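You operate a simulated robot arm through the tools that you are given. There is no shell and no other tool. Be economical: measure what you need, move in short steps, check, and stop when the job is done.

You run a simulated two-armed robot. Do the job below in one go: nothing can be reset, and whatever is moved stays where it is left.

JOB
Pick up the blue chain brush with one hand, pass it to the other hand and put it on the lane shelf of the lane rack.
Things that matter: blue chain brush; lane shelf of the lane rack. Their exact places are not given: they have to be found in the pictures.

Only the result counts: the job must be done as asked and must still hold three seconds after the hand-in. Knocking over, shifting, dropping, spilling or breaking anything else fails it.

ROBOT AND FRAMES
Two 7-joint arms with two-finger parallel grippers on one trunk, on a base that drives. Base frame: it is fixed to the floor where the robot stands at the start and does not move with it; the origin is under the middle of the robot, x ahead of it, y to its left, z up; the surface under the hand at the start is at about z = 80. Lengths are in cm, angles in degrees, forces in N, time in s.
The left shoulder is at the start at [11, 16.9, 146.3], the right one opposite. With the tool pointing down near the work surface each hand reaches from about 38 to 72 cm from the robot's upright axis, wherever it stands, measured 20 degrees to its own side. Places, roughly: lane shelf of the lane rack [240, 240, 90]. Payload 1.57 kg a hand.
Tool frame (each hand has its own): the origin (TCP) lies between the finger pads and is the grasp point; the fingertips stand 3 cm ahead of it; z points along the fingers, y is the line along which they close. Largest opening 8 cm; finger width 1.7, thickness 1.2; the body of the gripper, 4 by 8.2 cm, starts 8 cm behind the TCP.
Orientation is that of the tool frame in the base frame, as a unit quaternion [w, x, y, z]. With the fingers straight down and closing along the base's y, the tool's x points along the base's -x, its y along +y and its z along -z.

CONTROLS
- The arms move only by the tool send_rows. It takes "left_motion", "right_motion" or both (then of equal length, played together; a hand with none holds still); each is a list of rows, each an object (a shift or turn left out is 0, a gripper value left out holds the last) with "offset": the shift along the tool's x, y, z in units of 50 mm (1.0 is 50 mm), a list of three; "rotation": the turn, a rotation vector about the tool's x, y, z in units of 6 degrees (1.0 is 6 degrees), a list of three; "jaw": the gripper command, from -1 (fully open) to 1 (shut), values between in proportion. In form: [{"offset": [x, y, z], "rotation": [rx, ry, rz], "jaw": jaw}, ...]. A call has 1 to 12 rows; each row shifts and turns the commanded pose from where the row before left it, along the tool's axes as they then stand. A call with a number of a shift or a turn outside -1 to 1 is refused whole. Each row takes 0.2 s and may step no farther than 5 cm and 8.6 degrees from the row before; otherwise, or with a gripper value out of range, the whole call is refused. Where a pose cannot be reached the arm comes as near as it can. A force on the tool above 40 N (or 10 N above the force at the start of the call, whichever is more), or a blocked arm, ends the call early, and 0.2 s more pass. The fingers move at their own pace (about 7.2 cm/s each) and stop on an object; they squeeze with about 39 N. The grip force told is the motor's: it shows also when the fingers shut on nothing. Time passes only in rows, and 0.2 s behind the last, so rows that do not move let the fingers close. The reply holds the time, the measured pose of the TCP, the force on the tool along the base axes, the opening and the grip force, in the units named above and with some noise, with the torque about the TCP (base axes, N m) and any sound that the robot's microphone picked up.
- Cameras (640 x 400 px; columns grow to the right, rows downward): "scene" is now at [16.28, 2.92, 164.62]; the picture's right is [0.27, -0.96, 0.00], its down [-0.69, -0.19, -0.69] and it looks along [0.67, 0.19, -0.72] (base axes); focal length 286 px, centre (320, 200). "left" rides on the left gripper at [7.2, 0.7, -12.2] in its tool frame; the picture's right is [-0.09, 1.00, 0.00], its down [-0.84, -0.08, -0.54] and it looks along [-0.54, -0.05, 0.84] (tool axes); focal length 238 px, centre (320, 200). "right" rides on the right gripper at [7.2, -0.7, -12.2] in its tool frame; the picture's right is [0.09, 1.00, 0.00], its down [-0.84, 0.08, -0.54] and it looks along [-0.54, 0.05, 0.84] (tool axes); focal length 238 px, centre (320, 200).
- snapshot(camera): a new picture of that camera. It takes no simulated time.
- raise_lower(by): slides the trunk up (or, below 0, down) by that many cm; the arms and the scene camera ride with it, the base frame stays. It gives what a move gives, with no picture.
- base_move(legs): drives the robot by 1 to 6 legs, each [ahead, left, turn to the left] in cm, cm and degrees, along the robot's own axes; the way and the turn of a leg run together, so that a leg with both is an arc; at most 150 cm and 180 degrees a leg. The arms and the cameras ride along, it lands a little off, and it stops where it bumps. It gives what a move gives.
- pan_tilt(pan, tilt): turns the head with the scene camera to pan (to the left, within 86 degrees either way) and tilt (down, from -29 to 69), counted from straight ahead of the robot. It gives what a move gives.
- pixel_to_xyz(camera, pixels): for up to 12 pixels [column, row] of the newest picture of that camera ("zoom" is the newest enlarged one), the place [x, y, z] in the base frame of the surface seen there, good to about 0.3 cm, but the place of the scene camera against the robot may be out by one fixed shift of up to 1.2 cm in any direction. It takes no simulated time.
- zoom(camera, box): a new picture of the part [left, top, right, bottom] of that camera's present view, enlarged. It takes no simulated time.
- sign_off(): hands the job in; it is judged then, once.

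Keep the steps short. Do not move on a guess: measure, check each grasp and each placing, and mend mistakes. In all there are 80 turns and 78 pictures (those below and enlarged ones count). Leave the grippers open and the arms clear of the work at the hand-in unless told otherwise, and finish with a single line.

The tools are called after "Emit:" by a JSON object that holds its "api" and its "payload". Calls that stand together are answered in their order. send_rows: Moves the arms, as the interface text tells. Its arguments: {"type":"object","properties":{"left_motion":{"type":"array","items":{"type":"object","properties":{"offset":{"type":"array","items":{"type":"number"}},"rotation":{"type":"array","items":{"type":"number"}},"jaw":{"type":"number"}}}},"right_motion":{"type":"array","items":{"type":"object","properties":{"offset":{"type":"array","items":{"type":"number"}},"rotation":{"type":"array","items":{"type":"number"}},"jaw":{"type":"number"}}}}},"required":[]} The other tools are called the same way: raise_lower (by) slides the trunk up or down; base_move (legs) drives the base; pan_tilt (pan, tilt) turns the head that bears the scene camera; snapshot (camera) takes a picture; pixel_to_xyz (camera, pixels) gives the place of the surface under pixels of a picture; zoom (camera, box) takes an enlarged picture of a part of a camera's view; sign_off () hands the job in.

At the start:

```text
time_s: 0.0
left_eef_pos: [56.24, 43.54, 102.37]
left_tcp_rot: [0.0, 0.0, 1.0, 0.0]
left_ft_force: [0.6, -0.1, 0.5]
left_torque: [0.03, 0.03, -0.01]
left_gripper_width: 7.99
left_finger_force: 0.1
right_eef_pos: [66.48, -15.69, 110.82]
right_tcp_rot: [0.0, 0.001, 1.0, 0.001]
right_ft_force: [-0.8, 0.2, 0.4]
right_torque: [-0.01, -0.01, -0.01]
right_gripper_width: 7.99
right_finger_force: 0.1
trunk travel left (down, up): [-77.7, 11.3]
robot x, y, heading: [0.16, -0.01, -0.2]
head pan, tilt: [15.5, 46.0]
```

scene: 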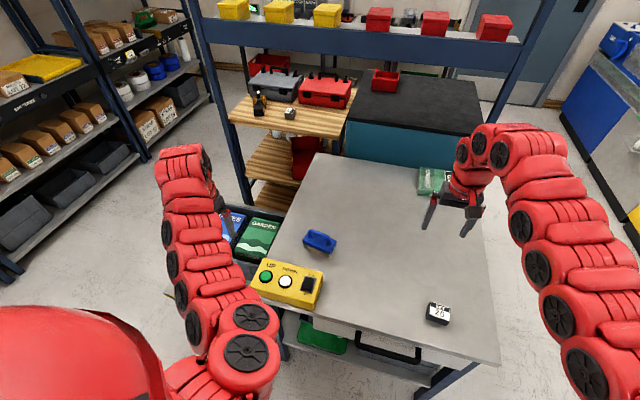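
right: 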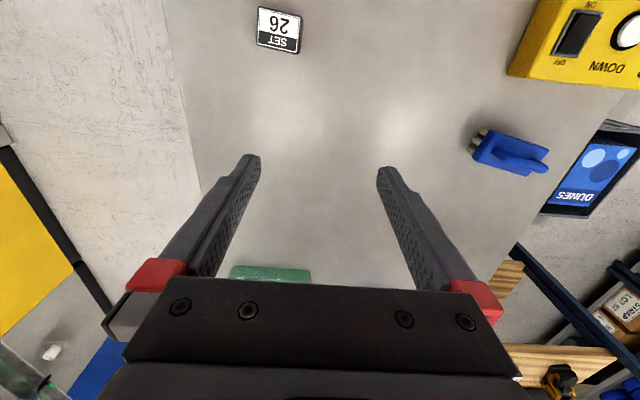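
left: 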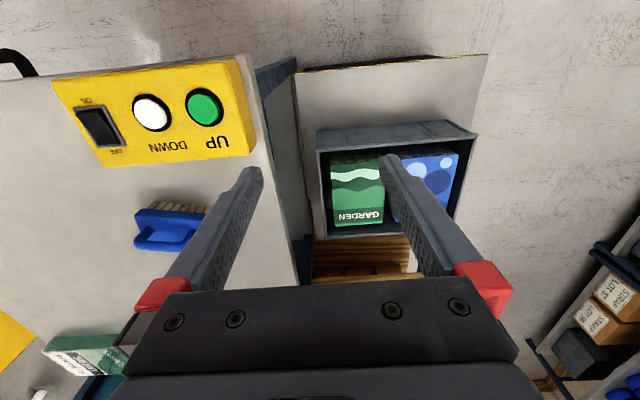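

I see a blue brush near scene (320,241) lying on the bench. I zoom in on it first.

Emit:
{"api": "zoom", "payload": {"camera": "scene", "box": [280, 215, 360, 265]}}

Emit:
{"api": "zoom", "payload": {"camera": "left", "box": [110, 180, 230, 255]}}

Emit:
{"api": "pixel_to_xyz", "payload": {"camera": "left", "pixels": [[138, 212], [203, 216], [170, 230], [140, 240], [185, 245], [140, 207], [208, 207], [100, 230], [175, 190]]}}

Emit:
{"api": "pixel_to_xyz", "payload": {"camera": "right", "pixels": [[480, 160], [548, 170], [515, 150], [487, 132], [545, 153], [477, 138], [470, 152], [450, 150]]}}

```text
8.00 times, centred on (320, 240) of scene
```

zoom: 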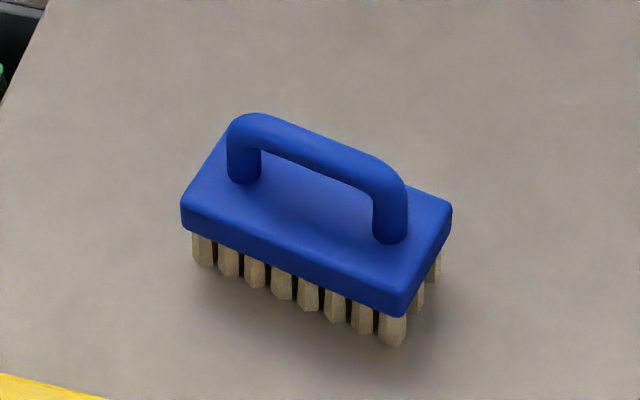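

```text
5.33 times, centred on (170, 218) of left
```

zoom: 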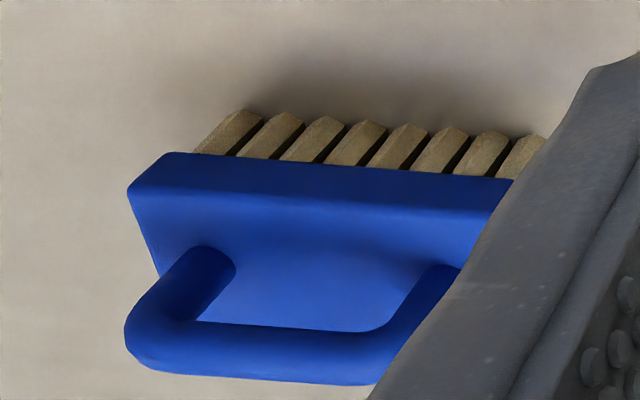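

```text
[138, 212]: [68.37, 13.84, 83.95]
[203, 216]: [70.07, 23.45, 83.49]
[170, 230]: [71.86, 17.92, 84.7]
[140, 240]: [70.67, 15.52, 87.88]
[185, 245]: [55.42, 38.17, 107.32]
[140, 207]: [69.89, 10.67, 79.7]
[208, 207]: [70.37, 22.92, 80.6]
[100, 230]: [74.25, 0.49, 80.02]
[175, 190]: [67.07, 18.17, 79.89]
```

```text
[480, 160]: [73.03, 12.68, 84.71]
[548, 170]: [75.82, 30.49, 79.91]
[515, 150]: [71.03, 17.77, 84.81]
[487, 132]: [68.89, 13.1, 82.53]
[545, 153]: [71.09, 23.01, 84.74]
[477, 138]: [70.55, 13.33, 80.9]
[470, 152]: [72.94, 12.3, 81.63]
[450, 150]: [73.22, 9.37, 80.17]
```

The brush lies bristles down, long axis near base y, its back at z≈84.7 and centre near (71,18). Next I look toward the lane rack, pan 45.

Emit:
{"api": "pan_tilt", "payload": {"pan": 45, "tilt": 15}}

Emit:
{"api": "snapshot", "payload": {"camera": "scene"}}

```text
time_s: 1.0
left_eef_pos: [56.3, 43.53, 102.23]
left_tcp_rot: [0.001, 0.0, 1.0, 0.0]
left_ft_force: [0.9, -0.6, 0.4]
left_torque: [0.0, 0.01, 0.03]
left_gripper_width: 8.01
left_finger_force: 0.0
right_eef_pos: [66.45, -15.58, 110.78]
right_tcp_rot: [-0.001, 0.0, 1.0, 0.0]
right_ft_force: [0.2, 0.3, 0.2]
right_torque: [0.02, 0.02, 0.0]
right_gripper_width: 8.01
right_finger_force: 0.1
trunk travel left (down, up): [-77.7, 11.3]
robot x, y, heading: [-0.13, 0.45, 0.0]
head pan, tilt: [45.0, 15.0]
```

```text
72 pictures are left
```

scene: 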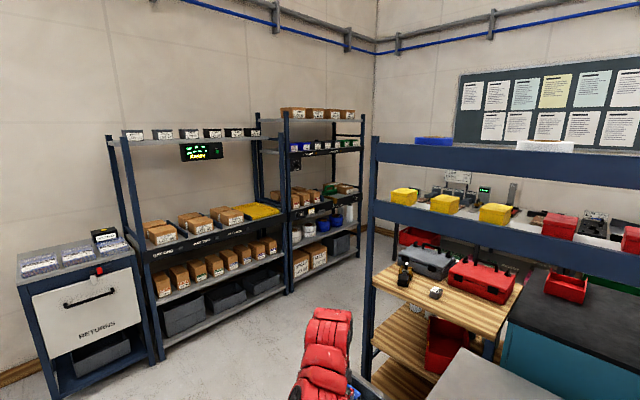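

Emit:
{"api": "zoom", "payload": {"camera": "scene", "box": [100, 90, 300, 215]}}

Emit:
{"api": "zoom", "payload": {"camera": "scene", "box": [130, 195, 300, 301]}}

Emit:
{"api": "pixel_to_xyz", "payload": {"camera": "zoom", "pixels": [[320, 90], [460, 60], [100, 200], [500, 150], [120, 330], [400, 250]]}}

Emit:
{"api": "zoom", "payload": {"camera": "scene", "box": [270, 100, 380, 290]}}

Emit:
{"api": "pixel_to_xyz", "payload": {"camera": "scene", "pixels": [[260, 210], [205, 252], [320, 190], [320, 210], [325, 150], [330, 235], [300, 215], [345, 190], [340, 225], [200, 220], [310, 260], [450, 205]]}}

```text
3.20 times, centred on (200, 152) of scene
```

zoom: 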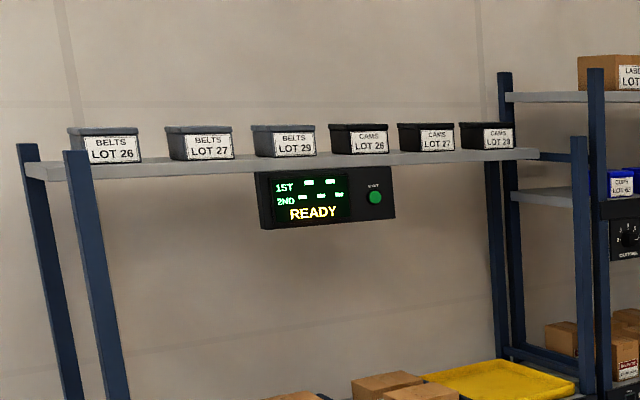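

```text
3.76 times, centred on (215, 248) of scene
```

zoom: 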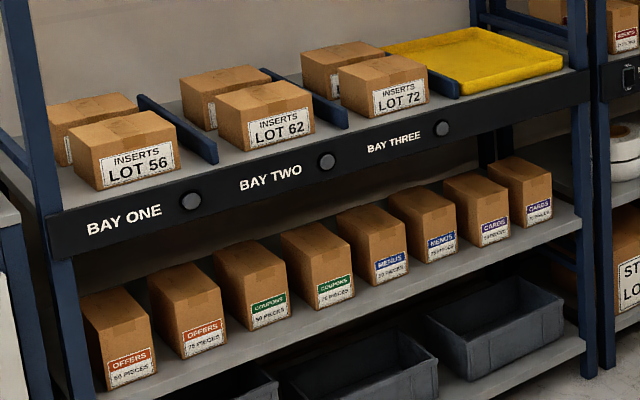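

```text
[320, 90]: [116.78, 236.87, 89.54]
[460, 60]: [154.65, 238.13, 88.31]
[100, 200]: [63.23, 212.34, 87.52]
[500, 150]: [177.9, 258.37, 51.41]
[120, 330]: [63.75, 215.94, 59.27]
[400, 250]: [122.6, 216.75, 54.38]
```

```text
2.11 times, centred on (325, 195) of scene
```

zoom: 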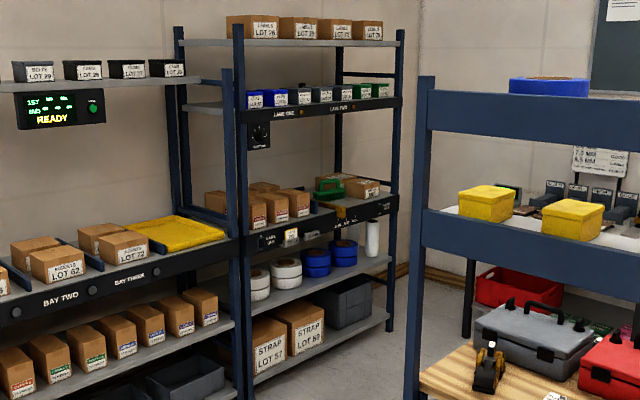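

```text
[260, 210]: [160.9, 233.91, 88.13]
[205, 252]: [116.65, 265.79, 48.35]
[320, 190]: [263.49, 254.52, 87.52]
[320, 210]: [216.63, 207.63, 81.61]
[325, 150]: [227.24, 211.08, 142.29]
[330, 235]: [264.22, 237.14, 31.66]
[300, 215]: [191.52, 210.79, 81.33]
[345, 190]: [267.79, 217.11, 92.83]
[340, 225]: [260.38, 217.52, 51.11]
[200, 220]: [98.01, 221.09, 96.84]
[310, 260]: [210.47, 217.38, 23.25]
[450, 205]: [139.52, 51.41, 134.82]
```

The lane rack is the second rack (x≈190–270, front at y≈208), and its lane shelf is near z≈85–90. I will pick the brush with the left hand by its handle bar. First I move the left hand above the brush at its present height, then begin turning it.

Emit:
{"api": "send_rows", "payload": {"left_motion": [{"offset": [-0.49, -0.84, 0]}, {"offset": [-0.49, -0.84, 0]}, {"offset": [-0.49, -0.84, 0]}, {"offset": [-0.49, -0.84, 0]}, {"offset": [-0.49, -0.84, 0]}, {"offset": [-0.49, -0.84, 0]}, {"rotation": [0, 0, -1]}, {"rotation": [0, 0, -1]}, {"rotation": [0, 0, -1]}, {"rotation": [0, 0, -1]}, {"rotation": [0, 0, -1]}, {"rotation": [0, 0, -1]}]}}

Emit:
{"api": "send_rows", "payload": {"left_motion": [{"rotation": [0, 0, -1]}, {"rotation": [0, 0, -1]}, {"rotation": [0, 0, -1]}, {"rotation": [0, 0, -1]}, {"rotation": [0, 0, -1]}, {"rotation": [0, 0, -1]}, {"rotation": [0, 0, -1]}]}}

Emit:
{"api": "snapshot", "payload": {"camera": "left"}}

```text
time_s: 3.6
left_eef_pos: [70.96, 18.31, 102.2]
left_tcp_rot: [0.0, -0.31, 0.951, 0.0]
left_ft_force: [0.1, 0.4, -0.3]
left_torque: [-0.02, 0.02, 0.0]
left_gripper_width: 8.02
left_finger_force: 0.1
right_eef_pos: [66.45, -15.73, 110.83]
right_tcp_rot: [-0.001, 0.001, 1.0, 0.0]
right_ft_force: [-0.5, -0.3, -0.4]
right_torque: [0.04, 0.01, 0.0]
right_gripper_width: 7.98
right_finger_force: 0.1
trunk travel left (down, up): [-77.7, 11.3]
robot x, y, heading: [0.22, 0.18, -0.2]
head pan, tilt: [45.0, 15.0]
```

```text
time_s: 5.2
left_eef_pos: [71.05, 18.4, 102.32]
left_tcp_rot: [0.0, -0.63, 0.777, 0.001]
left_ft_force: [0.3, -0.4, 0.7]
left_torque: [0.01, -0.02, 0.0]
left_gripper_width: 8.01
left_finger_force: 0.2
right_eef_pos: [66.34, -15.65, 110.91]
right_tcp_rot: [-0.001, 0.001, 1.0, 0.0]
right_ft_force: [0.2, -0.1, -0.4]
right_torque: [0.01, 0.0, -0.03]
right_gripper_width: 8.0
right_finger_force: 0.1
trunk travel left (down, up): [-77.7, 11.3]
robot x, y, heading: [-0.27, -0.29, -0.0]
head pan, tilt: [45.0, 15.0]
```

```text
68 pictures are left
```

left: 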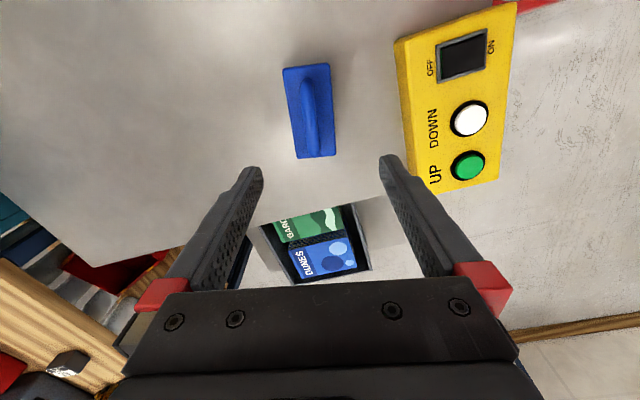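

The brush is in view at (310,110) with its handle bar down the middle. I measure the bar and the corners.

Emit:
{"api": "pixel_to_xyz", "payload": {"camera": "left", "pixels": [[310, 90], [313, 115], [316, 140], [285, 72], [328, 66], [334, 153], [298, 157], [320, 152], [308, 72], [350, 100]]}}

Emit:
{"api": "zoom", "payload": {"camera": "left", "box": [250, 50, 378, 170]}}

```text
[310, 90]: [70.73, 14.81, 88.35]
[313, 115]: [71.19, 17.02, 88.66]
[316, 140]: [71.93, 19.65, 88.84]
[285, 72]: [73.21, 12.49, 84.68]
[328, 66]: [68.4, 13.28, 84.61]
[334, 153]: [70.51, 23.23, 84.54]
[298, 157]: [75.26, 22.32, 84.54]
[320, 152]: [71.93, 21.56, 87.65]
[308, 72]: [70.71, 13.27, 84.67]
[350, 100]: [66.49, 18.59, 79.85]
```

```text
3.33 times, centred on (314, 110) of left
```

zoom: 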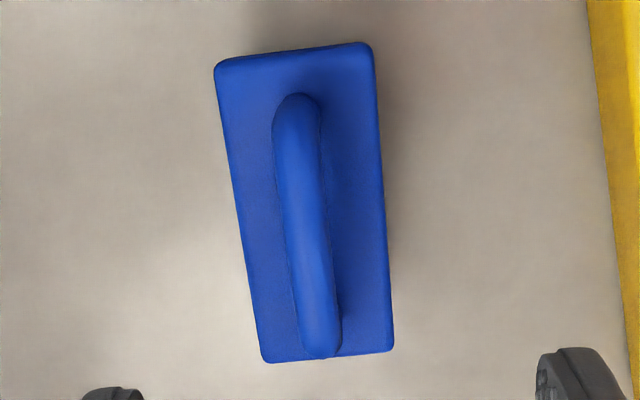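

The brush centre is (71.85,17.85), its long axis matches my yaw (12° from y), and the handle top is at z≈88.8. I centre over it and lower the TCP to z≈88.4 with the jaws open.

Emit:
{"api": "send_rows", "payload": {"left_motion": [{"offset": [0.074, -0.17, 0]}, {"offset": [0, 0, 0.7]}, {"offset": [0, 0, 0.7]}, {"offset": [0, 0, 0.7]}, {"offset": [0, 0, 0.45]}, {"offset": [0, 0, 0.22]}, {}]}}

Emit:
{"api": "snapshot", "payload": {"camera": "left"}}

```text
time_s: 6.8
left_eef_pos: [69.91, 17.59, 90.11]
left_tcp_rot: [-0.001, -0.629, 0.777, 0.0]
left_ft_force: [0.3, 0.8, 0.3]
left_torque: [0.01, 0.0, 0.01]
left_gripper_width: 8.0
left_finger_force: 0.0
left hand out of reach, approached as far as the arm can: row 3, 4
right_eef_pos: [66.35, -15.74, 110.75]
right_tcp_rot: [0.0, 0.002, 1.0, 0.0]
right_ft_force: [-0.1, 0.2, -0.6]
right_torque: [0.0, 0.01, -0.03]
right_gripper_width: 8.01
right_finger_force: 0.1
trunk travel left (down, up): [-77.7, 11.3]
robot x, y, heading: [-0.0, 0.22, -0.1]
head pan, tilt: [45.0, 15.0]
```

```text
66 pictures are left
```

left: 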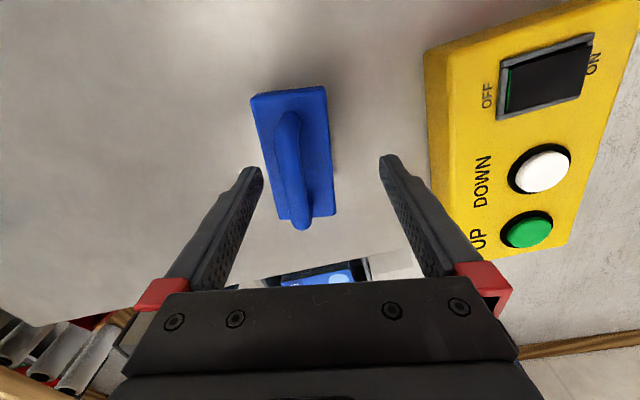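

The arm is at its reach limit. I lift the left hand 13 cm and lower the trunk 13 cm, which shortens the reach needed.

Emit:
{"api": "send_rows", "payload": {"left_motion": [{"offset": [0, 0, -0.9]}, {"offset": [0, 0, -0.9]}, {"offset": [0, 0, -0.8]}]}}

Emit:
{"api": "raise_lower", "payload": {"by": -13}}

Emit:
{"api": "snapshot", "payload": {"camera": "left"}}

```text
time_s: 7.6
left_eef_pos: [70.25, 17.74, 103.0]
left_tcp_rot: [0.0, -0.63, 0.777, 0.0]
left_ft_force: [0.5, -0.1, -0.1]
left_torque: [0.01, -0.01, 0.03]
left_gripper_width: 7.98
left_finger_force: 0.0
right_eef_pos: [66.48, -15.7, 110.81]
right_tcp_rot: [-0.001, 0.0, 1.0, 0.0]
right_ft_force: [-0.2, -0.2, -0.1]
right_torque: [0.0, -0.01, 0.01]
right_gripper_width: 8.01
right_finger_force: 0.0
trunk travel left (down, up): [-77.7, 11.3]
robot x, y, heading: [-0.09, -0.08, 0.2]
head pan, tilt: [45.0, 15.0]
```

```text
time_s: 9.1
left_eef_pos: [70.29, 17.63, 89.94]
left_tcp_rot: [0.0, -0.629, 0.777, 0.0]
left_ft_force: [0.5, -0.9, -0.2]
left_torque: [0.03, 0.02, -0.01]
left_gripper_width: 7.99
left_finger_force: 0.1
right_eef_pos: [66.46, -15.76, 97.72]
right_tcp_rot: [-0.001, 0.001, 1.0, 0.001]
right_ft_force: [0.9, 0.1, -0.1]
right_torque: [-0.01, -0.01, -0.01]
right_gripper_width: 8.04
right_finger_force: 0.0
trunk travel left (down, up): [-64.7, 24.3]
robot x, y, heading: [0.34, -0.27, 0.0]
head pan, tilt: [45.0, 15.0]
```

```text
65 pictures are left
```

left: 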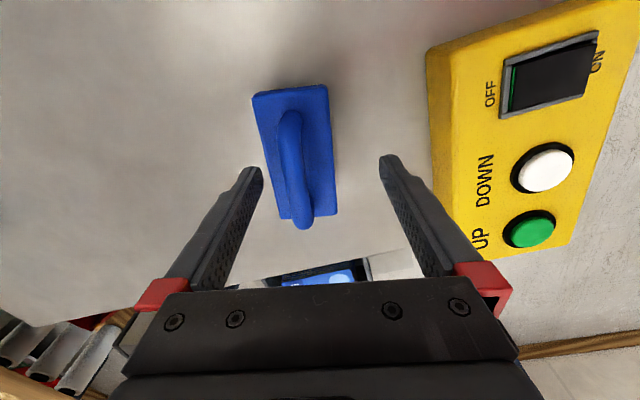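

Now I shift 1.4 cm to centre over the bar and lower 1.5 cm.

Emit:
{"api": "send_rows", "payload": {"left_motion": [{"offset": [-0.1, -0.27, 0]}, {"offset": [0, 0, 0.3]}, {}]}}

Emit:
{"api": "snapshot", "payload": {"camera": "left"}}

Emit:
{"api": "pixel_to_xyz", "payload": {"camera": "left", "pixels": [[300, 130], [306, 160], [310, 190], [317, 210], [320, 180]]}}

```text
time_s: 9.9
left_eef_pos: [71.61, 18.0, 88.51]
left_tcp_rot: [0.0, -0.629, 0.777, 0.001]
left_ft_force: [-0.6, -0.1, 0.7]
left_torque: [0.01, 0.01, -0.01]
left_gripper_width: 8.02
left_finger_force: 0.1
right_eef_pos: [66.45, -15.71, 97.77]
right_tcp_rot: [-0.001, 0.001, 1.0, 0.0]
right_ft_force: [0.1, 0.1, 0.6]
right_torque: [-0.03, -0.05, 0.01]
right_gripper_width: 7.98
right_finger_force: 0.0
trunk travel left (down, up): [-64.7, 24.3]
robot x, y, heading: [0.05, -0.23, 0.1]
head pan, tilt: [45.0, 15.0]
```

```text
64 pictures are left
```

left: 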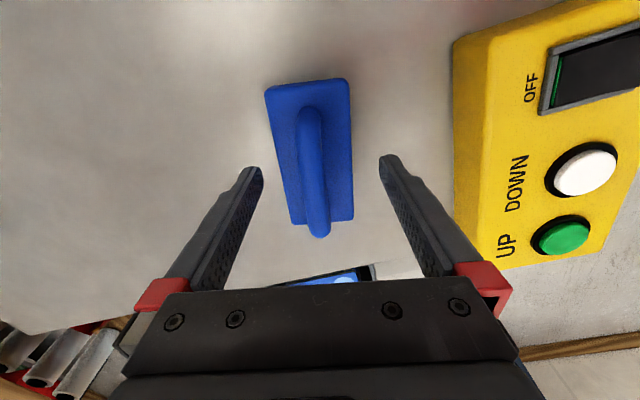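

```text
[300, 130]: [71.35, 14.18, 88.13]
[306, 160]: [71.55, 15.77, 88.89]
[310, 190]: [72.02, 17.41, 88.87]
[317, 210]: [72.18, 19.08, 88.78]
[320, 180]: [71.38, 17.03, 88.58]
```

The jaws are centred on the bar. I close.

Emit:
{"api": "send_rows", "payload": {"left_motion": [{"jaw": 1}, {"jaw": 1}, {"jaw": 1}, {"jaw": 1}]}}

Emit:
{"api": "send_rows", "payload": {"left_motion": [{"offset": [0, 0, -0.3]}, {"offset": [0, 0, -0.6]}, {"offset": [0, 0, -0.8]}, {"offset": [0, 0, -0.8]}]}}

Emit:
{"api": "snapshot", "payload": {"camera": "left"}}

```text
time_s: 10.9
left_eef_pos: [71.58, 17.77, 88.46]
left_tcp_rot: [0.0, -0.629, 0.777, 0.0]
left_ft_force: [-0.6, -0.3, -0.6]
left_torque: [-0.01, 0.04, 0.06]
left_gripper_width: 1.4
left_finger_force: 30.4
right_eef_pos: [66.36, -15.69, 97.81]
right_tcp_rot: [-0.001, 0.001, 1.0, 0.001]
right_ft_force: [0.6, -0.1, -0.1]
right_torque: [0.01, -0.01, 0.0]
right_gripper_width: 7.98
right_finger_force: 0.0
trunk travel left (down, up): [-64.7, 24.3]
robot x, y, heading: [-0.13, 0.21, -0.1]
head pan, tilt: [45.0, 15.0]
```

```text
time_s: 11.9
left_eef_pos: [71.7, 17.89, 100.87]
left_tcp_rot: [-0.001, -0.629, 0.777, 0.001]
left_ft_force: [-0.7, 1.1, -1.1]
left_torque: [0.02, 0.02, -0.02]
left_gripper_width: 1.42
left_finger_force: 30.5
right_eef_pos: [66.47, -15.62, 97.8]
right_tcp_rot: [0.0, 0.002, 1.0, 0.0]
right_ft_force: [0.3, 0.0, -0.7]
right_torque: [-0.04, -0.03, 0.01]
right_gripper_width: 7.98
right_finger_force: 0.0
trunk travel left (down, up): [-64.7, 24.3]
robot x, y, heading: [-0.05, 0.02, 0.0]
head pan, tilt: [45.0, 15.0]
```

```text
63 pictures are left
```

left: 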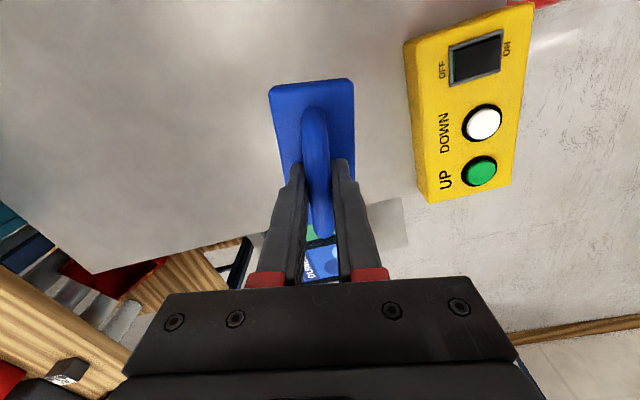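

The grip holds (opening 1.4, force 30 N) and the brush is up. Next both hands go to a hand-over spot: left to about (54,4,110), right pulled back to about (40,-12,112), turning toward each other. The right hand will take the near end of the brush block, pitched 40° down.

Emit:
{"api": "send_rows", "payload": {"left_motion": [{"offset": [0.577, 0.48, -0.3]}, {"offset": [0.577, 0.48, -0.3]}, {"offset": [0.577, 0.48, -0.3]}, {"offset": [0.577, 0.48, -0.3]}, {"offset": [0.577, 0.48, -0.3]}, {"offset": [0.577, 0.48, -0.3]}, {"rotation": [0, 0, 1]}, {"rotation": [0, 0, 1]}, {"rotation": [0, 0, 1]}, {"rotation": [0, 0, 1]}, {"rotation": [0, 0, 1]}, {"rotation": [0, 0, 1]}], "right_motion": [{"offset": [0.757, 0.114, -0.4]}, {"offset": [0.757, 0.114, -0.4]}, {"offset": [0.757, 0.114, -0.4]}, {"offset": [0.757, 0.114, -0.4]}, {"offset": [0.757, 0.114, -0.4]}, {"offset": [0.757, 0.114, -0.4]}, {"offset": [0.757, 0.114, -0.4]}, {"rotation": [0, 0, -1]}, {"rotation": [0, 0, -1]}, {"rotation": [0, 0, -1]}, {"rotation": [0, 0, -1]}, {"rotation": [0, 0, -1]}]}}

Emit:
{"api": "pan_tilt", "payload": {"pan": 0, "tilt": 45}}

Emit:
{"api": "snapshot", "payload": {"camera": "scene"}}

```text
time_s: 14.5
left_eef_pos: [60.32, 2.96, 106.76]
left_tcp_rot: [0.001, -0.357, 0.934, 0.0]
left_ft_force: [-0.3, 0.5, -1.4]
left_torque: [-0.01, 0.0, 0.01]
left_gripper_width: 1.37
left_finger_force: 30.0
left hand out of reach, approached as far as the arm can: row 4, 5, 6
right_eef_pos: [63.73, -13.8, 102.4]
right_tcp_rot: [-0.002, -0.26, 0.966, 0.001]
right_ft_force: [-0.2, -0.2, -0.7]
right_torque: [-0.04, 0.02, 0.0]
right_gripper_width: 8.01
right_finger_force: 0.1
right hand out of reach, approached as far as the arm can: row 1, 2, 3, 4, 5, 6, 7
trunk travel left (down, up): [-64.7, 24.3]
robot x, y, heading: [0.21, 0.14, 0.2]
head pan, tilt: [45.0, 15.0]
```

```text
time_s: 15.7
left_eef_pos: [60.5, 2.95, 106.75]
left_tcp_rot: [0.001, -0.359, 0.933, 0.0]
left_ft_force: [-0.9, -0.2, -1.6]
left_torque: [0.0, 0.0, -0.01]
left_gripper_width: 1.42
left_finger_force: 30.6
right_eef_pos: [63.67, -13.81, 102.21]
right_tcp_rot: [-0.001, -0.257, 0.966, 0.001]
right_ft_force: [-0.5, -0.7, -0.2]
right_torque: [-0.03, 0.03, 0.0]
right_gripper_width: 7.99
right_finger_force: 0.1
trunk travel left (down, up): [-64.7, 24.3]
robot x, y, heading: [0.06, -0.07, -0.2]
head pan, tilt: [0.0, 45.0]
```

```text
62 pictures are left
```

scene: 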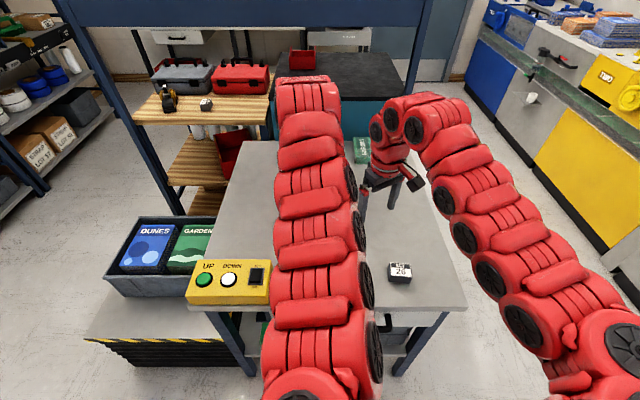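

With the trunk lowered, close and high poses are out of reach. I raise the trunk 24 cm (hands ride up), then bring the hands down and in.

Emit:
{"api": "raise_lower", "payload": {"by": 24}}

Emit:
{"api": "send_rows", "payload": {"left_motion": [{"offset": [0, 0, 0.9]}, {"offset": [0, 0, 0.9]}, {"offset": [0, 0, 0.9]}, {"offset": [0, 0, 0.9]}], "right_motion": [{"offset": [0, 0, 0.7]}, {"offset": [0, 0, 0.7]}, {"offset": [0, 0, 0.7]}, {"offset": [0, 0, 0.7]}]}}

```text
time_s: 18.2
left_eef_pos: [60.37, 2.93, 130.79]
left_tcp_rot: [0.002, -0.358, 0.934, 0.001]
left_ft_force: [-0.1, 0.2, -1.3]
left_torque: [-0.02, -0.01, -0.02]
left_gripper_width: 1.39
left_finger_force: 30.4
right_eef_pos: [63.68, -13.81, 126.37]
right_tcp_rot: [0.0, -0.258, 0.966, 0.001]
right_ft_force: [-0.5, -0.8, 0.2]
right_torque: [0.02, -0.01, 0.02]
right_gripper_width: 8.0
right_finger_force: 0.1
trunk travel left (down, up): [-88.7, 0.3]
robot x, y, heading: [0.07, 0.28, 0.0]
head pan, tilt: [0.0, 45.0]
```

```text
time_s: 19.2
left_eef_pos: [60.49, 2.94, 130.71]
left_tcp_rot: [0.0, -0.358, 0.934, 0.001]
left_ft_force: [0.4, 0.7, -1.8]
left_torque: [0.0, 0.02, 0.0]
left_gripper_width: 1.39
left_finger_force: 30.2
left hand out of reach, approached as far as the arm can: row 1, 2, 3, 4
right_eef_pos: [66.85, -13.63, 117.37]
right_tcp_rot: [-0.001, -0.257, 0.966, 0.001]
right_ft_force: [-0.2, 0.0, -0.8]
right_torque: [0.03, 0.02, -0.03]
right_gripper_width: 8.0
right_finger_force: 0.1
right hand out of reach, approached as far as the arm can: row 1, 2, 3
trunk travel left (down, up): [-88.7, 0.3]
robot x, y, heading: [0.13, -0.26, 0.1]
head pan, tilt: [0.0, 45.0]
```

The left hand stays stuck at its inner limit. I move both hands outward (ahead) and down to get back into good reach.

Emit:
{"api": "send_rows", "payload": {"left_motion": [{"offset": [-0.6, -0.5, 0.5]}, {"offset": [-0.3, -0.3, 0.8]}, {"offset": [0, 0, 0.8]}]}}

```text
time_s: 20.0
left_eef_pos: [66.3, 2.98, 120.31]
left_tcp_rot: [0.001, -0.358, 0.934, 0.0]
left_ft_force: [-0.4, 1.1, -1.6]
left_torque: [0.01, -0.02, -0.01]
left_gripper_width: 1.41
left_finger_force: 30.4
right_eef_pos: [66.64, -13.74, 117.51]
right_tcp_rot: [0.0, -0.258, 0.966, 0.0]
right_ft_force: [-0.3, -0.1, -0.2]
right_torque: [0.02, 0.0, -0.02]
right_gripper_width: 8.03
right_finger_force: 0.1
trunk travel left (down, up): [-88.7, 0.3]
robot x, y, heading: [0.0, -0.06, -0.4]
head pan, tilt: [0.0, 45.0]
```

It moves freely again. Now I lower both hands.

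Emit:
{"api": "send_rows", "payload": {"left_motion": [{"offset": [0, 0, 0.8]}, {"offset": [0, 0, 0.8]}, {"offset": [0, 0, 0.8]}], "right_motion": [{"offset": [0, 0, 0.8]}, {"offset": [0, 0, 0.8]}, {"offset": [0, 0, 0.8]}]}}

```text
time_s: 20.8
left_eef_pos: [66.5, 2.99, 108.1]
left_tcp_rot: [0.0, -0.358, 0.934, 0.0]
left_ft_force: [0.9, -0.1, -2.0]
left_torque: [0.01, 0.02, -0.04]
left_gripper_width: 1.42
left_finger_force: 30.7
right_eef_pos: [67.02, -13.87, 105.44]
right_tcp_rot: [0.0, -0.258, 0.966, -0.001]
right_ft_force: [0.8, -0.4, 0.7]
right_torque: [0.0, 0.05, 0.02]
right_gripper_width: 7.98
right_finger_force: 0.0
trunk travel left (down, up): [-88.7, 0.3]
robot x, y, heading: [0.11, 0.12, -0.1]
head pan, tilt: [0.0, 45.0]
```

Next the right hand goes back toward the robot, and the left turns another 12°.

Emit:
{"api": "send_rows", "payload": {"right_motion": [{"offset": [0.68, 0.58, 0]}, {"offset": [0.68, 0.58, 0]}, {"offset": [0.68, 0.58, 0]}, {"offset": [0.68, 0.58, 0]}, {"offset": [0.68, 0.58, 0]}], "left_motion": [{"rotation": [0, 0, 1]}, {"rotation": [0, 0, 1]}, {}, {}, {}]}}

```text
time_s: 22.0
left_eef_pos: [66.4, 3.09, 108.37]
left_tcp_rot: [0.0, -0.258, 0.966, 0.0]
left_ft_force: [-0.4, -0.2, -0.9]
left_torque: [0.01, 0.01, 0.01]
left_gripper_width: 1.39
left_finger_force: 30.5
right_eef_pos: [56.23, -8.52, 99.08]
right_tcp_rot: [0.0, -0.257, 0.966, 0.0]
right_ft_force: [-0.4, 0.4, 0.2]
right_torque: [-0.01, 0.01, -0.01]
right_gripper_width: 7.99
right_finger_force: 0.2
right hand out of reach, approached as far as the arm can: row 2, 3, 4, 5
trunk travel left (down, up): [-88.7, 0.3]
robot x, y, heading: [0.24, -0.07, 0.0]
head pan, tilt: [0.0, 45.0]
```

The right hand is at (56,-8.5,99). I pitch it up 50° so it points ahead and 40° down.

Emit:
{"api": "send_rows", "payload": {"right_motion": [{"rotation": [0, -1, 0]}, {"rotation": [0, -1, 0]}, {"rotation": [0, -1, 0]}, {"rotation": [0, -1, 0]}, {"rotation": [0, -1, 0]}, {"rotation": [0, -1, 0]}, {"rotation": [0, -1, 0]}, {"rotation": [0, -1, 0]}, {"rotation": [0, -0.33, 0]}]}}

Emit:
{"api": "snapshot", "payload": {"camera": "right"}}

```text
time_s: 23.2
left_eef_pos: [67.12, 3.01, 108.69]
left_tcp_rot: [0.011, -0.263, 0.965, -0.004]
left_ft_force: [5.4, 3.6, 3.6]
left_torque: [0.11, -0.36, 0.23]
left_gripper_width: 1.43
left_finger_force: 30.2
right_eef_pos: [67.17, -6.43, 102.03]
right_tcp_rot: [0.227, -0.255, 0.938, 0.064]
right_ft_force: [-5.3, -3.0, -5.1]
right_torque: [-0.26, 0.09, 0.25]
right_gripper_width: 7.97
right_finger_force: 0.0
right hand out of reach, approached as far as the arm can: row 1, 2, 3, 4, 5, 6
trunk travel left (down, up): [-88.7, 0.3]
robot x, y, heading: [0.08, 0.11, -0.0]
head pan, tilt: [0.0, 45.0]
stopped in row 6 (left hand): the force on the tool passed its limit at 47 N (the readings are from after the stop); the commanded pose is now the measured one
```

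```text
61 pictures are left
```

right: 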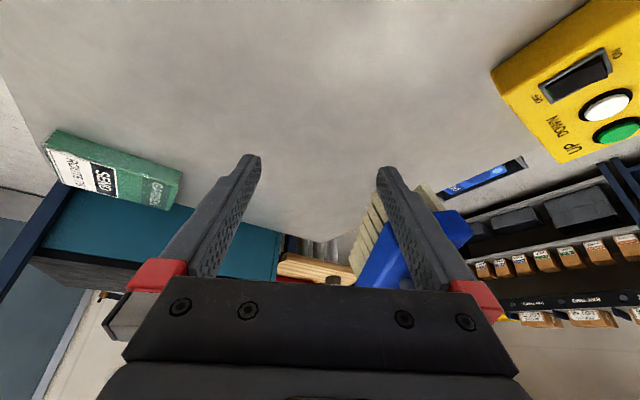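

The reach limit pushed the right hand forward into the brush. It stopped; the brush is still gripped. I move the right hand away sideways (tool -y), then check the brush in the left grip.

Emit:
{"api": "send_rows", "payload": {"right_motion": [{"offset": [0, -0.6, 0]}, {"offset": [0, -0.8, 0]}, {"offset": [0, -0.8, 0]}]}}

Emit:
{"api": "snapshot", "payload": {"camera": "left"}}

Emit:
{"api": "snapshot", "payload": {"camera": "right"}}

```text
time_s: 24.1
left_eef_pos: [66.9, 2.95, 108.65]
left_tcp_rot: [0.009, -0.262, 0.965, -0.003]
left_ft_force: [0.0, 0.6, -0.9]
left_torque: [0.03, 0.03, -0.04]
left_gripper_width: 1.4
left_finger_force: 30.6
right_eef_pos: [72.9, -15.83, 102.21]
right_tcp_rot: [0.229, -0.254, 0.938, 0.064]
right_ft_force: [-0.7, -0.5, 0.3]
right_torque: [0.05, 0.01, 0.04]
right_gripper_width: 8.01
right_finger_force: 0.0
trunk travel left (down, up): [-88.7, 0.3]
robot x, y, heading: [0.13, -0.24, -0.1]
head pan, tilt: [0.0, 45.0]
```

```text
60 pictures are left
```

left: 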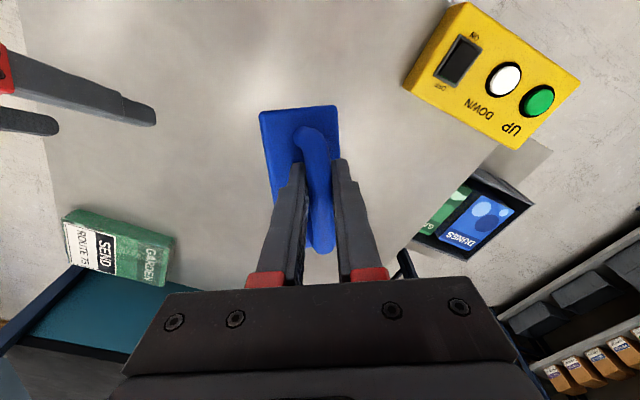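

```text
59 pictures are left
```

right: 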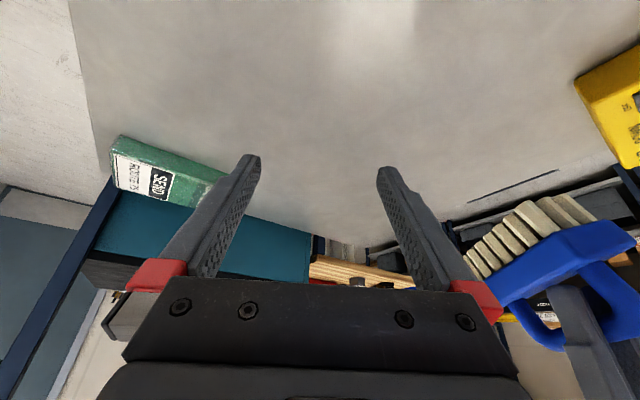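

I measure the brush tilt in the left hand from its back corners and bar.

Emit:
{"api": "pixel_to_xyz", "payload": {"camera": "left", "pixels": [[263, 115], [335, 110], [270, 150], [338, 150], [275, 185], [311, 140], [318, 170], [320, 200], [322, 235]]}}

Emit:
{"api": "zoom", "payload": {"camera": "left", "box": [230, 90, 390, 260]}}

```text
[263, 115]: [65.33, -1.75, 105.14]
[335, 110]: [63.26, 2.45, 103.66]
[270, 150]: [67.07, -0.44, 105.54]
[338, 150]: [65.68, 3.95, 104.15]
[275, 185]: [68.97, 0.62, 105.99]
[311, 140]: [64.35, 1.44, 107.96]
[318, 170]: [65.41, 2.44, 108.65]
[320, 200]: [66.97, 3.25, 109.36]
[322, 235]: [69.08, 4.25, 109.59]
```

```text
2.35 times, centred on (310, 175) of left
```

zoom: 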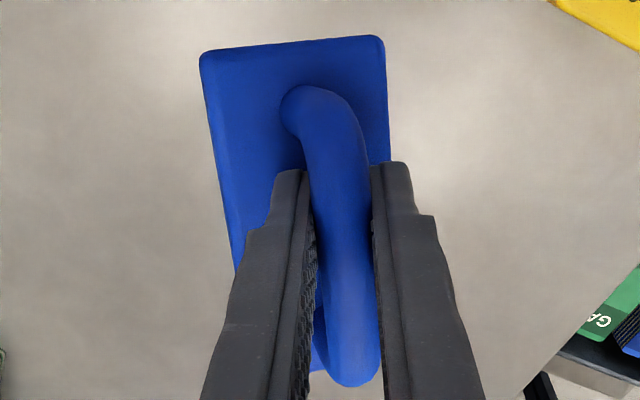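

The bump rolled the brush about 18° and pitched it about 10° in the grip. I set it back on the free bench below to level it and regrasp. First I lower to z≈89.8.

Emit:
{"api": "send_rows", "payload": {"left_motion": [{"offset": [0, 0, 0.8]}, {"offset": [0, 0, 0.8]}, {"offset": [0, 0, 0.8]}, {"offset": [0, 0, 0.8]}, {"offset": [0, 0, 0.4]}, {"offset": [0, 0, 0.16]}, {}]}}

Emit:
{"api": "snapshot", "payload": {"camera": "right"}}

```text
time_s: 25.6
left_eef_pos: [65.48, 3.38, 92.69]
left_tcp_rot: [0.009, -0.261, 0.965, -0.003]
left_ft_force: [-0.8, 0.3, -1.5]
left_torque: [0.0, 0.08, 0.0]
left_gripper_width: 1.4
left_finger_force: 30.4
left hand out of reach, approached as far as the arm can: row 4, 5
right_eef_pos: [72.71, -15.86, 102.21]
right_tcp_rot: [0.228, -0.255, 0.938, 0.063]
right_ft_force: [-0.4, -0.6, 0.6]
right_torque: [0.0, 0.02, 0.01]
right_gripper_width: 8.0
right_finger_force: 0.0
trunk travel left (down, up): [-88.7, 0.3]
robot x, y, heading: [-0.26, -0.53, 0.0]
head pan, tilt: [0.0, 45.0]
```

```text
57 pictures are left
```

right: 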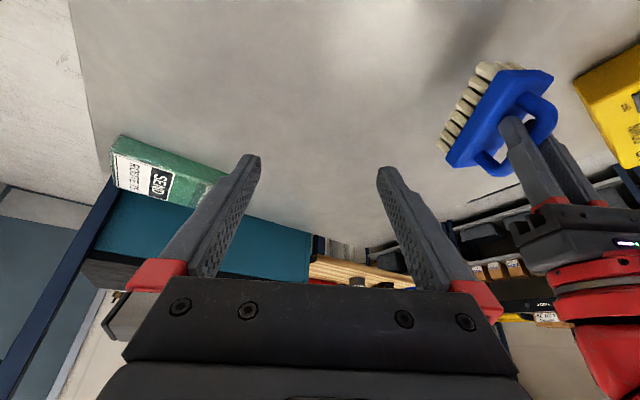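

The reach limit stopped it at z 92.7. I lower the trunk 3 cm to bring the bristles almost to the bench.

Emit:
{"api": "raise_lower", "payload": {"by": -3}}

Emit:
{"api": "send_rows", "payload": {"left_motion": [{"offset": [0, 0, 0.08]}, {}]}}

Emit:
{"api": "snapshot", "payload": {"camera": "right"}}

```text
time_s: 26.4
left_eef_pos: [65.49, 3.35, 89.8]
left_tcp_rot: [0.009, -0.261, 0.965, -0.004]
left_ft_force: [0.5, 0.1, -0.9]
left_torque: [-0.02, 0.03, 0.0]
left_gripper_width: 1.38
left_finger_force: 30.6
right_eef_pos: [72.74, -15.81, 99.16]
right_tcp_rot: [0.228, -0.254, 0.938, 0.062]
right_ft_force: [-0.5, 0.1, -0.5]
right_torque: [0.0, 0.01, -0.04]
right_gripper_width: 7.99
right_finger_force: 0.1
trunk travel left (down, up): [-85.7, 3.3]
robot x, y, heading: [0.16, -0.06, 0.1]
head pan, tilt: [0.0, 45.0]
```

```text
time_s: 27.0
left_eef_pos: [65.43, 3.42, 89.45]
left_tcp_rot: [0.01, -0.261, 0.965, -0.004]
left_ft_force: [0.1, 0.5, -1.4]
left_torque: [0.01, 0.07, 0.01]
left_gripper_width: 1.38
left_finger_force: 29.8
right_eef_pos: [72.7, -15.88, 99.22]
right_tcp_rot: [0.228, -0.254, 0.938, 0.063]
right_ft_force: [0.5, 0.0, 0.4]
right_torque: [-0.01, 0.01, -0.01]
right_gripper_width: 8.03
right_finger_force: 0.1
trunk travel left (down, up): [-85.7, 3.3]
robot x, y, heading: [-0.08, 0.05, 0.1]
head pan, tilt: [0.0, 45.0]
```

```text
56 pictures are left
```

right: 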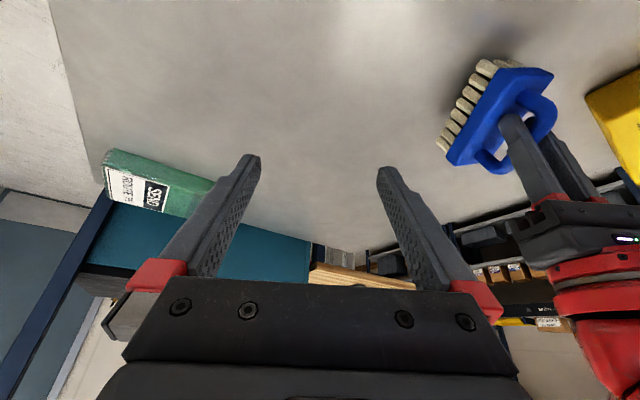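

No contact yet. I creep down in 3 mm steps.

Emit:
{"api": "send_rows", "payload": {"left_motion": [{"offset": [0, 0, 0.05]}, {}]}}

Emit:
{"api": "send_rows", "payload": {"left_motion": [{"offset": [0, 0, 0.06]}, {}]}}

```text
time_s: 27.6
left_eef_pos: [65.37, 3.55, 89.35]
left_tcp_rot: [0.009, -0.261, 0.965, -0.003]
left_ft_force: [-0.1, 0.4, -1.5]
left_torque: [-0.02, 0.04, 0.0]
left_gripper_width: 1.41
left_finger_force: 30.5
left hand out of reach, approached as far as the arm can: row 1
right_eef_pos: [72.66, -15.93, 99.13]
right_tcp_rot: [0.229, -0.254, 0.938, 0.063]
right_ft_force: [-0.1, -0.8, -0.6]
right_torque: [0.03, -0.01, 0.01]
right_gripper_width: 8.02
right_finger_force: 0.2
trunk travel left (down, up): [-85.7, 3.3]
robot x, y, heading: [0.01, -0.25, 0.1]
head pan, tilt: [0.0, 45.0]
```

```text
time_s: 28.2
left_eef_pos: [65.34, 3.35, 89.4]
left_tcp_rot: [0.01, -0.262, 0.965, -0.004]
left_ft_force: [0.5, -0.4, -1.2]
left_torque: [-0.03, 0.06, -0.02]
left_gripper_width: 1.39
left_finger_force: 30.8
left hand out of reach, approached as far as the arm can: row 1
right_eef_pos: [72.74, -15.86, 99.13]
right_tcp_rot: [0.228, -0.254, 0.938, 0.062]
right_ft_force: [0.5, -0.5, 0.2]
right_torque: [-0.01, 0.0, -0.01]
right_gripper_width: 7.97
right_finger_force: 0.2
trunk travel left (down, up): [-85.7, 3.3]
robot x, y, heading: [-0.08, 0.49, -0.0]
head pan, tilt: [0.0, 45.0]
```

At the limit again. I lift the hand 8 cm and lower the trunk 8 cm for working room.

Emit:
{"api": "send_rows", "payload": {"left_motion": [{"offset": [0, 0, -0.8]}, {"offset": [0, 0, -0.8]}], "right_motion": [{"offset": [0, 0, -0.4]}, {"offset": [0, 0, -0.4]}]}}

Emit:
{"api": "raise_lower", "payload": {"by": -8}}

Emit:
{"api": "send_rows", "payload": {"left_motion": [{"offset": [0, 0, 0.06]}, {}]}}

```text
time_s: 28.8
left_eef_pos: [65.13, 3.5, 97.34]
left_tcp_rot: [0.01, -0.261, 0.965, -0.003]
left_ft_force: [-0.3, -0.8, -1.2]
left_torque: [0.01, 0.01, 0.01]
left_gripper_width: 1.4
left_finger_force: 30.3
right_eef_pos: [71.06, -16.83, 102.83]
right_tcp_rot: [0.228, -0.253, 0.938, 0.062]
right_ft_force: [-0.3, -0.3, 0.5]
right_torque: [-0.01, -0.02, 0.01]
right_gripper_width: 8.01
right_finger_force: 0.0
trunk travel left (down, up): [-85.7, 3.3]
robot x, y, heading: [-0.22, 0.45, -0.0]
head pan, tilt: [0.0, 45.0]
```

```text
time_s: 30.0
left_eef_pos: [65.27, 3.42, 89.37]
left_tcp_rot: [0.009, -0.261, 0.965, -0.003]
left_ft_force: [0.0, -0.2, -1.2]
left_torque: [-0.02, 0.04, -0.05]
left_gripper_width: 1.4
left_finger_force: 30.5
right_eef_pos: [71.0, -16.85, 94.82]
right_tcp_rot: [0.228, -0.254, 0.938, 0.063]
right_ft_force: [0.1, 0.5, 0.0]
right_torque: [0.02, 0.0, 0.0]
right_gripper_width: 7.98
right_finger_force: 0.0
trunk travel left (down, up): [-77.7, 11.3]
robot x, y, heading: [-0.04, 0.06, 0.1]
head pan, tilt: [0.0, 45.0]
```

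```text
time_s: 30.6
left_eef_pos: [65.25, 3.41, 89.24]
left_tcp_rot: [0.011, -0.262, 0.965, -0.004]
left_ft_force: [1.9, -0.1, 15.4]
left_torque: [-0.24, 0.31, 0.04]
left_gripper_width: 1.41
left_finger_force: 30.3
right_eef_pos: [70.97, -16.79, 94.84]
right_tcp_rot: [0.229, -0.253, 0.938, 0.063]
right_ft_force: [-0.5, 0.1, -0.3]
right_torque: [-0.03, -0.01, 0.02]
right_gripper_width: 7.99
right_finger_force: 0.1
trunk travel left (down, up): [-77.7, 11.3]
robot x, y, heading: [0.11, 0.11, 0.1]
head pan, tilt: [0.0, 45.0]
```

Contact (15 N). I open the left hand and let the brush level itself.

Emit:
{"api": "send_rows", "payload": {"left_motion": [{"jaw": 0.5}, {"jaw": 0}, {"jaw": -1}, {"jaw": -1}, {"jaw": -1}]}}

Emit:
{"api": "snapshot", "payload": {"camera": "left"}}

```text
time_s: 31.8
left_eef_pos: [65.22, 3.49, 88.98]
left_tcp_rot: [0.008, -0.261, 0.965, -0.004]
left_ft_force: [0.8, 0.0, -0.2]
left_torque: [-0.01, 0.02, 0.02]
left_gripper_width: 8.0
left_finger_force: 0.0
right_eef_pos: [71.17, -16.82, 94.74]
right_tcp_rot: [0.228, -0.255, 0.938, 0.064]
right_ft_force: [0.0, 0.1, -0.3]
right_torque: [0.0, 0.01, 0.03]
right_gripper_width: 8.0
right_finger_force: 0.1
trunk travel left (down, up): [-77.7, 11.3]
robot x, y, heading: [0.18, 0.15, -0.0]
head pan, tilt: [0.0, 45.0]
```

```text
55 pictures are left
```

left: 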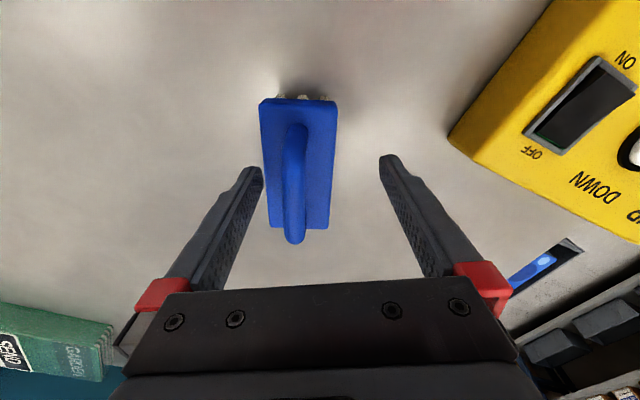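

The brush stands again at (297,165). I measure corners and bar.

Emit:
{"api": "pixel_to_xyz", "payload": {"camera": "left", "pixels": [[263, 107], [332, 106], [272, 222], [326, 224], [297, 135], [296, 170], [296, 205], [296, 232]]}}

Emit:
{"api": "snapshot", "payload": {"camera": "right"}}

```text
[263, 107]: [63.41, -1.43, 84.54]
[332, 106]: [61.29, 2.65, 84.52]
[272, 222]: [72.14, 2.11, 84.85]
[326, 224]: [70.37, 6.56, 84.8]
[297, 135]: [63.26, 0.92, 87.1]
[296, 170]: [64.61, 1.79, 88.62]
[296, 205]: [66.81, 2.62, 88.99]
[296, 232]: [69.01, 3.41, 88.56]
```

```text
54 pictures are left
```

right: 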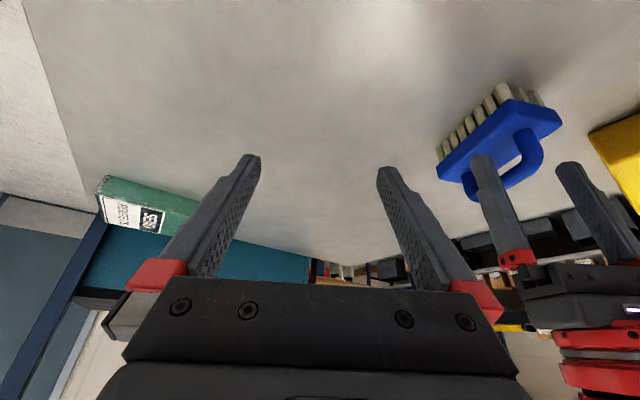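

The brush is level; centre is (66.8,2.5), axis heading 22.7°. The right arm works better pointing sideways, so I turn it about the vertical by 45° (to heading 75°), still well away at y≈-17.

Emit:
{"api": "send_rows", "payload": {"right_motion": [{"rotation": [-0.425, 0, -0.835]}, {"rotation": [-0.425, 0, -0.835]}, {"rotation": [-0.425, 0, -0.835]}, {"rotation": [-0.425, 0, -0.835]}]}}

Emit:
{"api": "send_rows", "payload": {"right_motion": [{"rotation": [-0.425, 0, -0.835]}, {"rotation": [-0.425, 0, -0.835]}, {"rotation": [-0.425, 0, -0.835]}, {"rotation": [-0.425, 0, -0.835]}]}}

Emit:
{"api": "send_rows", "payload": {"right_motion": [{"rotation": [0, -0.96, 0]}, {"rotation": [0, -0.96, 0]}, {"rotation": [0, -0.96, 0]}, {"rotation": [0, -0.96, 0]}]}}

```text
time_s: 32.8
left_eef_pos: [65.28, 3.44, 88.98]
left_tcp_rot: [0.01, -0.262, 0.965, -0.002]
left_ft_force: [0.6, -0.1, 0.4]
left_torque: [0.01, 0.02, 0.0]
left_gripper_width: 8.0
left_finger_force: 0.1
right_eef_pos: [71.15, -16.75, 94.71]
right_tcp_rot: [0.213, -0.433, 0.87, 0.105]
right_ft_force: [0.6, 0.3, 0.2]
right_torque: [0.0, 0.04, -0.02]
right_gripper_width: 8.0
right_finger_force: 0.1
trunk travel left (down, up): [-77.7, 11.3]
robot x, y, heading: [-0.23, -0.27, -0.1]
head pan, tilt: [0.0, 45.0]
```

```text
time_s: 33.8
left_eef_pos: [65.25, 3.44, 89.01]
left_tcp_rot: [0.009, -0.261, 0.965, -0.003]
left_ft_force: [-0.4, -0.1, 0.2]
left_torque: [0.0, 0.0, 0.02]
left_gripper_width: 8.02
left_finger_force: 0.1
right_eef_pos: [71.06, -16.9, 94.79]
right_tcp_rot: [0.188, -0.594, 0.769, 0.142]
right_ft_force: [0.0, 0.1, 0.1]
right_torque: [0.02, 0.01, 0.03]
right_gripper_width: 7.97
right_finger_force: 0.1
trunk travel left (down, up): [-77.7, 11.3]
robot x, y, heading: [-0.29, 0.24, -0.0]
head pan, tilt: [0.0, 45.0]
```

```text
time_s: 34.8
left_eef_pos: [65.18, 3.34, 89.14]
left_tcp_rot: [0.01, -0.262, 0.965, -0.003]
left_ft_force: [-0.4, -1.4, 0.2]
left_torque: [0.0, 0.0, -0.01]
left_gripper_width: 8.01
left_finger_force: 0.0
right_eef_pos: [70.08, -14.25, 95.29]
right_tcp_rot: [0.339, -0.553, 0.715, 0.259]
right_ft_force: [-0.5, -0.5, -0.2]
right_torque: [-0.01, 0.01, 0.0]
right_gripper_width: 7.97
right_finger_force: 0.0
right hand out of reach, approached as far as the arm can: row 4
trunk travel left (down, up): [-77.7, 11.3]
robot x, y, heading: [0.07, -0.09, 0.3]
head pan, tilt: [0.0, 45.0]
```

The right hand now points heading 75°, 39° down. Next I align the left hand on the bar: shift (1.6,-0.9), turn 7°, down 0.5 cm.

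Emit:
{"api": "send_rows", "payload": {"left_motion": [{"offset": [-0.186, -0.316, 0]}, {"rotation": [0, 0, 0.6]}, {"rotation": [0, 0, 0.6]}, {"offset": [0, 0, 0.11]}, {}]}}

Emit:
{"api": "snapshot", "payload": {"camera": "left"}}

```text
time_s: 36.0
left_eef_pos: [66.82, 2.58, 88.55]
left_tcp_rot: [0.01, -0.2, 0.98, -0.003]
left_ft_force: [-0.3, 0.0, -0.2]
left_torque: [-0.01, -0.01, -0.01]
left_gripper_width: 8.0
left_finger_force: 0.0
right_eef_pos: [70.06, -14.16, 95.29]
right_tcp_rot: [0.338, -0.554, 0.716, 0.259]
right_ft_force: [-0.9, -0.2, -0.7]
right_torque: [-0.01, -0.02, 0.0]
right_gripper_width: 7.99
right_finger_force: 0.1
trunk travel left (down, up): [-77.7, 11.3]
robot x, y, heading: [0.03, 0.33, 0.3]
head pan, tilt: [0.0, 45.0]
```

```text
53 pictures are left
```

left: 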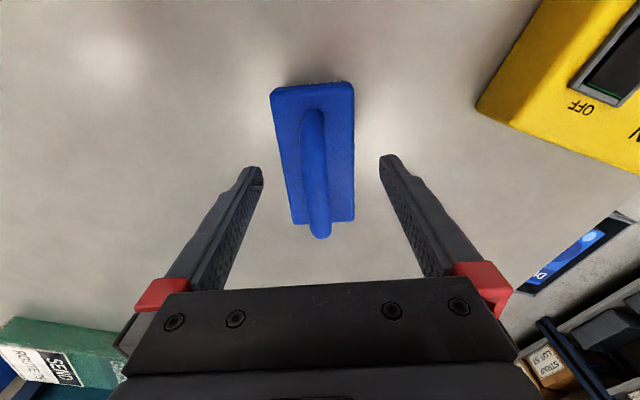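

Centred. I close, then lift about 10 cm.

Emit:
{"api": "send_rows", "payload": {"left_motion": [{"jaw": 1}, {"jaw": 1}, {"jaw": 1}, {"jaw": 1}]}}

Emit:
{"api": "send_rows", "payload": {"left_motion": [{"offset": [0, 0, -0.4]}, {"offset": [0, 0, -0.8]}, {"offset": [0, 0, -0.8]}]}}

```text
time_s: 37.0
left_eef_pos: [66.93, 2.52, 88.63]
left_tcp_rot: [0.01, -0.2, 0.98, -0.002]
left_ft_force: [-0.4, 0.1, 0.6]
left_torque: [0.03, -0.05, -0.02]
left_gripper_width: 1.38
left_finger_force: 30.8
right_eef_pos: [70.13, -14.26, 95.28]
right_tcp_rot: [0.338, -0.553, 0.716, 0.258]
right_ft_force: [-0.2, 0.0, -0.5]
right_torque: [-0.03, -0.02, 0.01]
right_gripper_width: 8.0
right_finger_force: 0.1
trunk travel left (down, up): [-77.7, 11.3]
robot x, y, heading: [-0.22, -0.35, -0.2]
head pan, tilt: [0.0, 45.0]
```

```text
time_s: 37.8
left_eef_pos: [66.64, 2.49, 98.54]
left_tcp_rot: [0.008, -0.2, 0.98, -0.003]
left_ft_force: [0.0, 0.7, -0.9]
left_torque: [-0.01, 0.05, 0.0]
left_gripper_width: 1.42
left_finger_force: 30.8
right_eef_pos: [70.04, -14.31, 95.24]
right_tcp_rot: [0.339, -0.553, 0.716, 0.259]
right_ft_force: [0.0, 0.0, 0.2]
right_torque: [-0.05, 0.0, 0.01]
right_gripper_width: 8.0
right_finger_force: 0.1
trunk travel left (down, up): [-77.7, 11.3]
robot x, y, heading: [-0.03, -0.07, 0.1]
head pan, tilt: [0.0, 45.0]
```

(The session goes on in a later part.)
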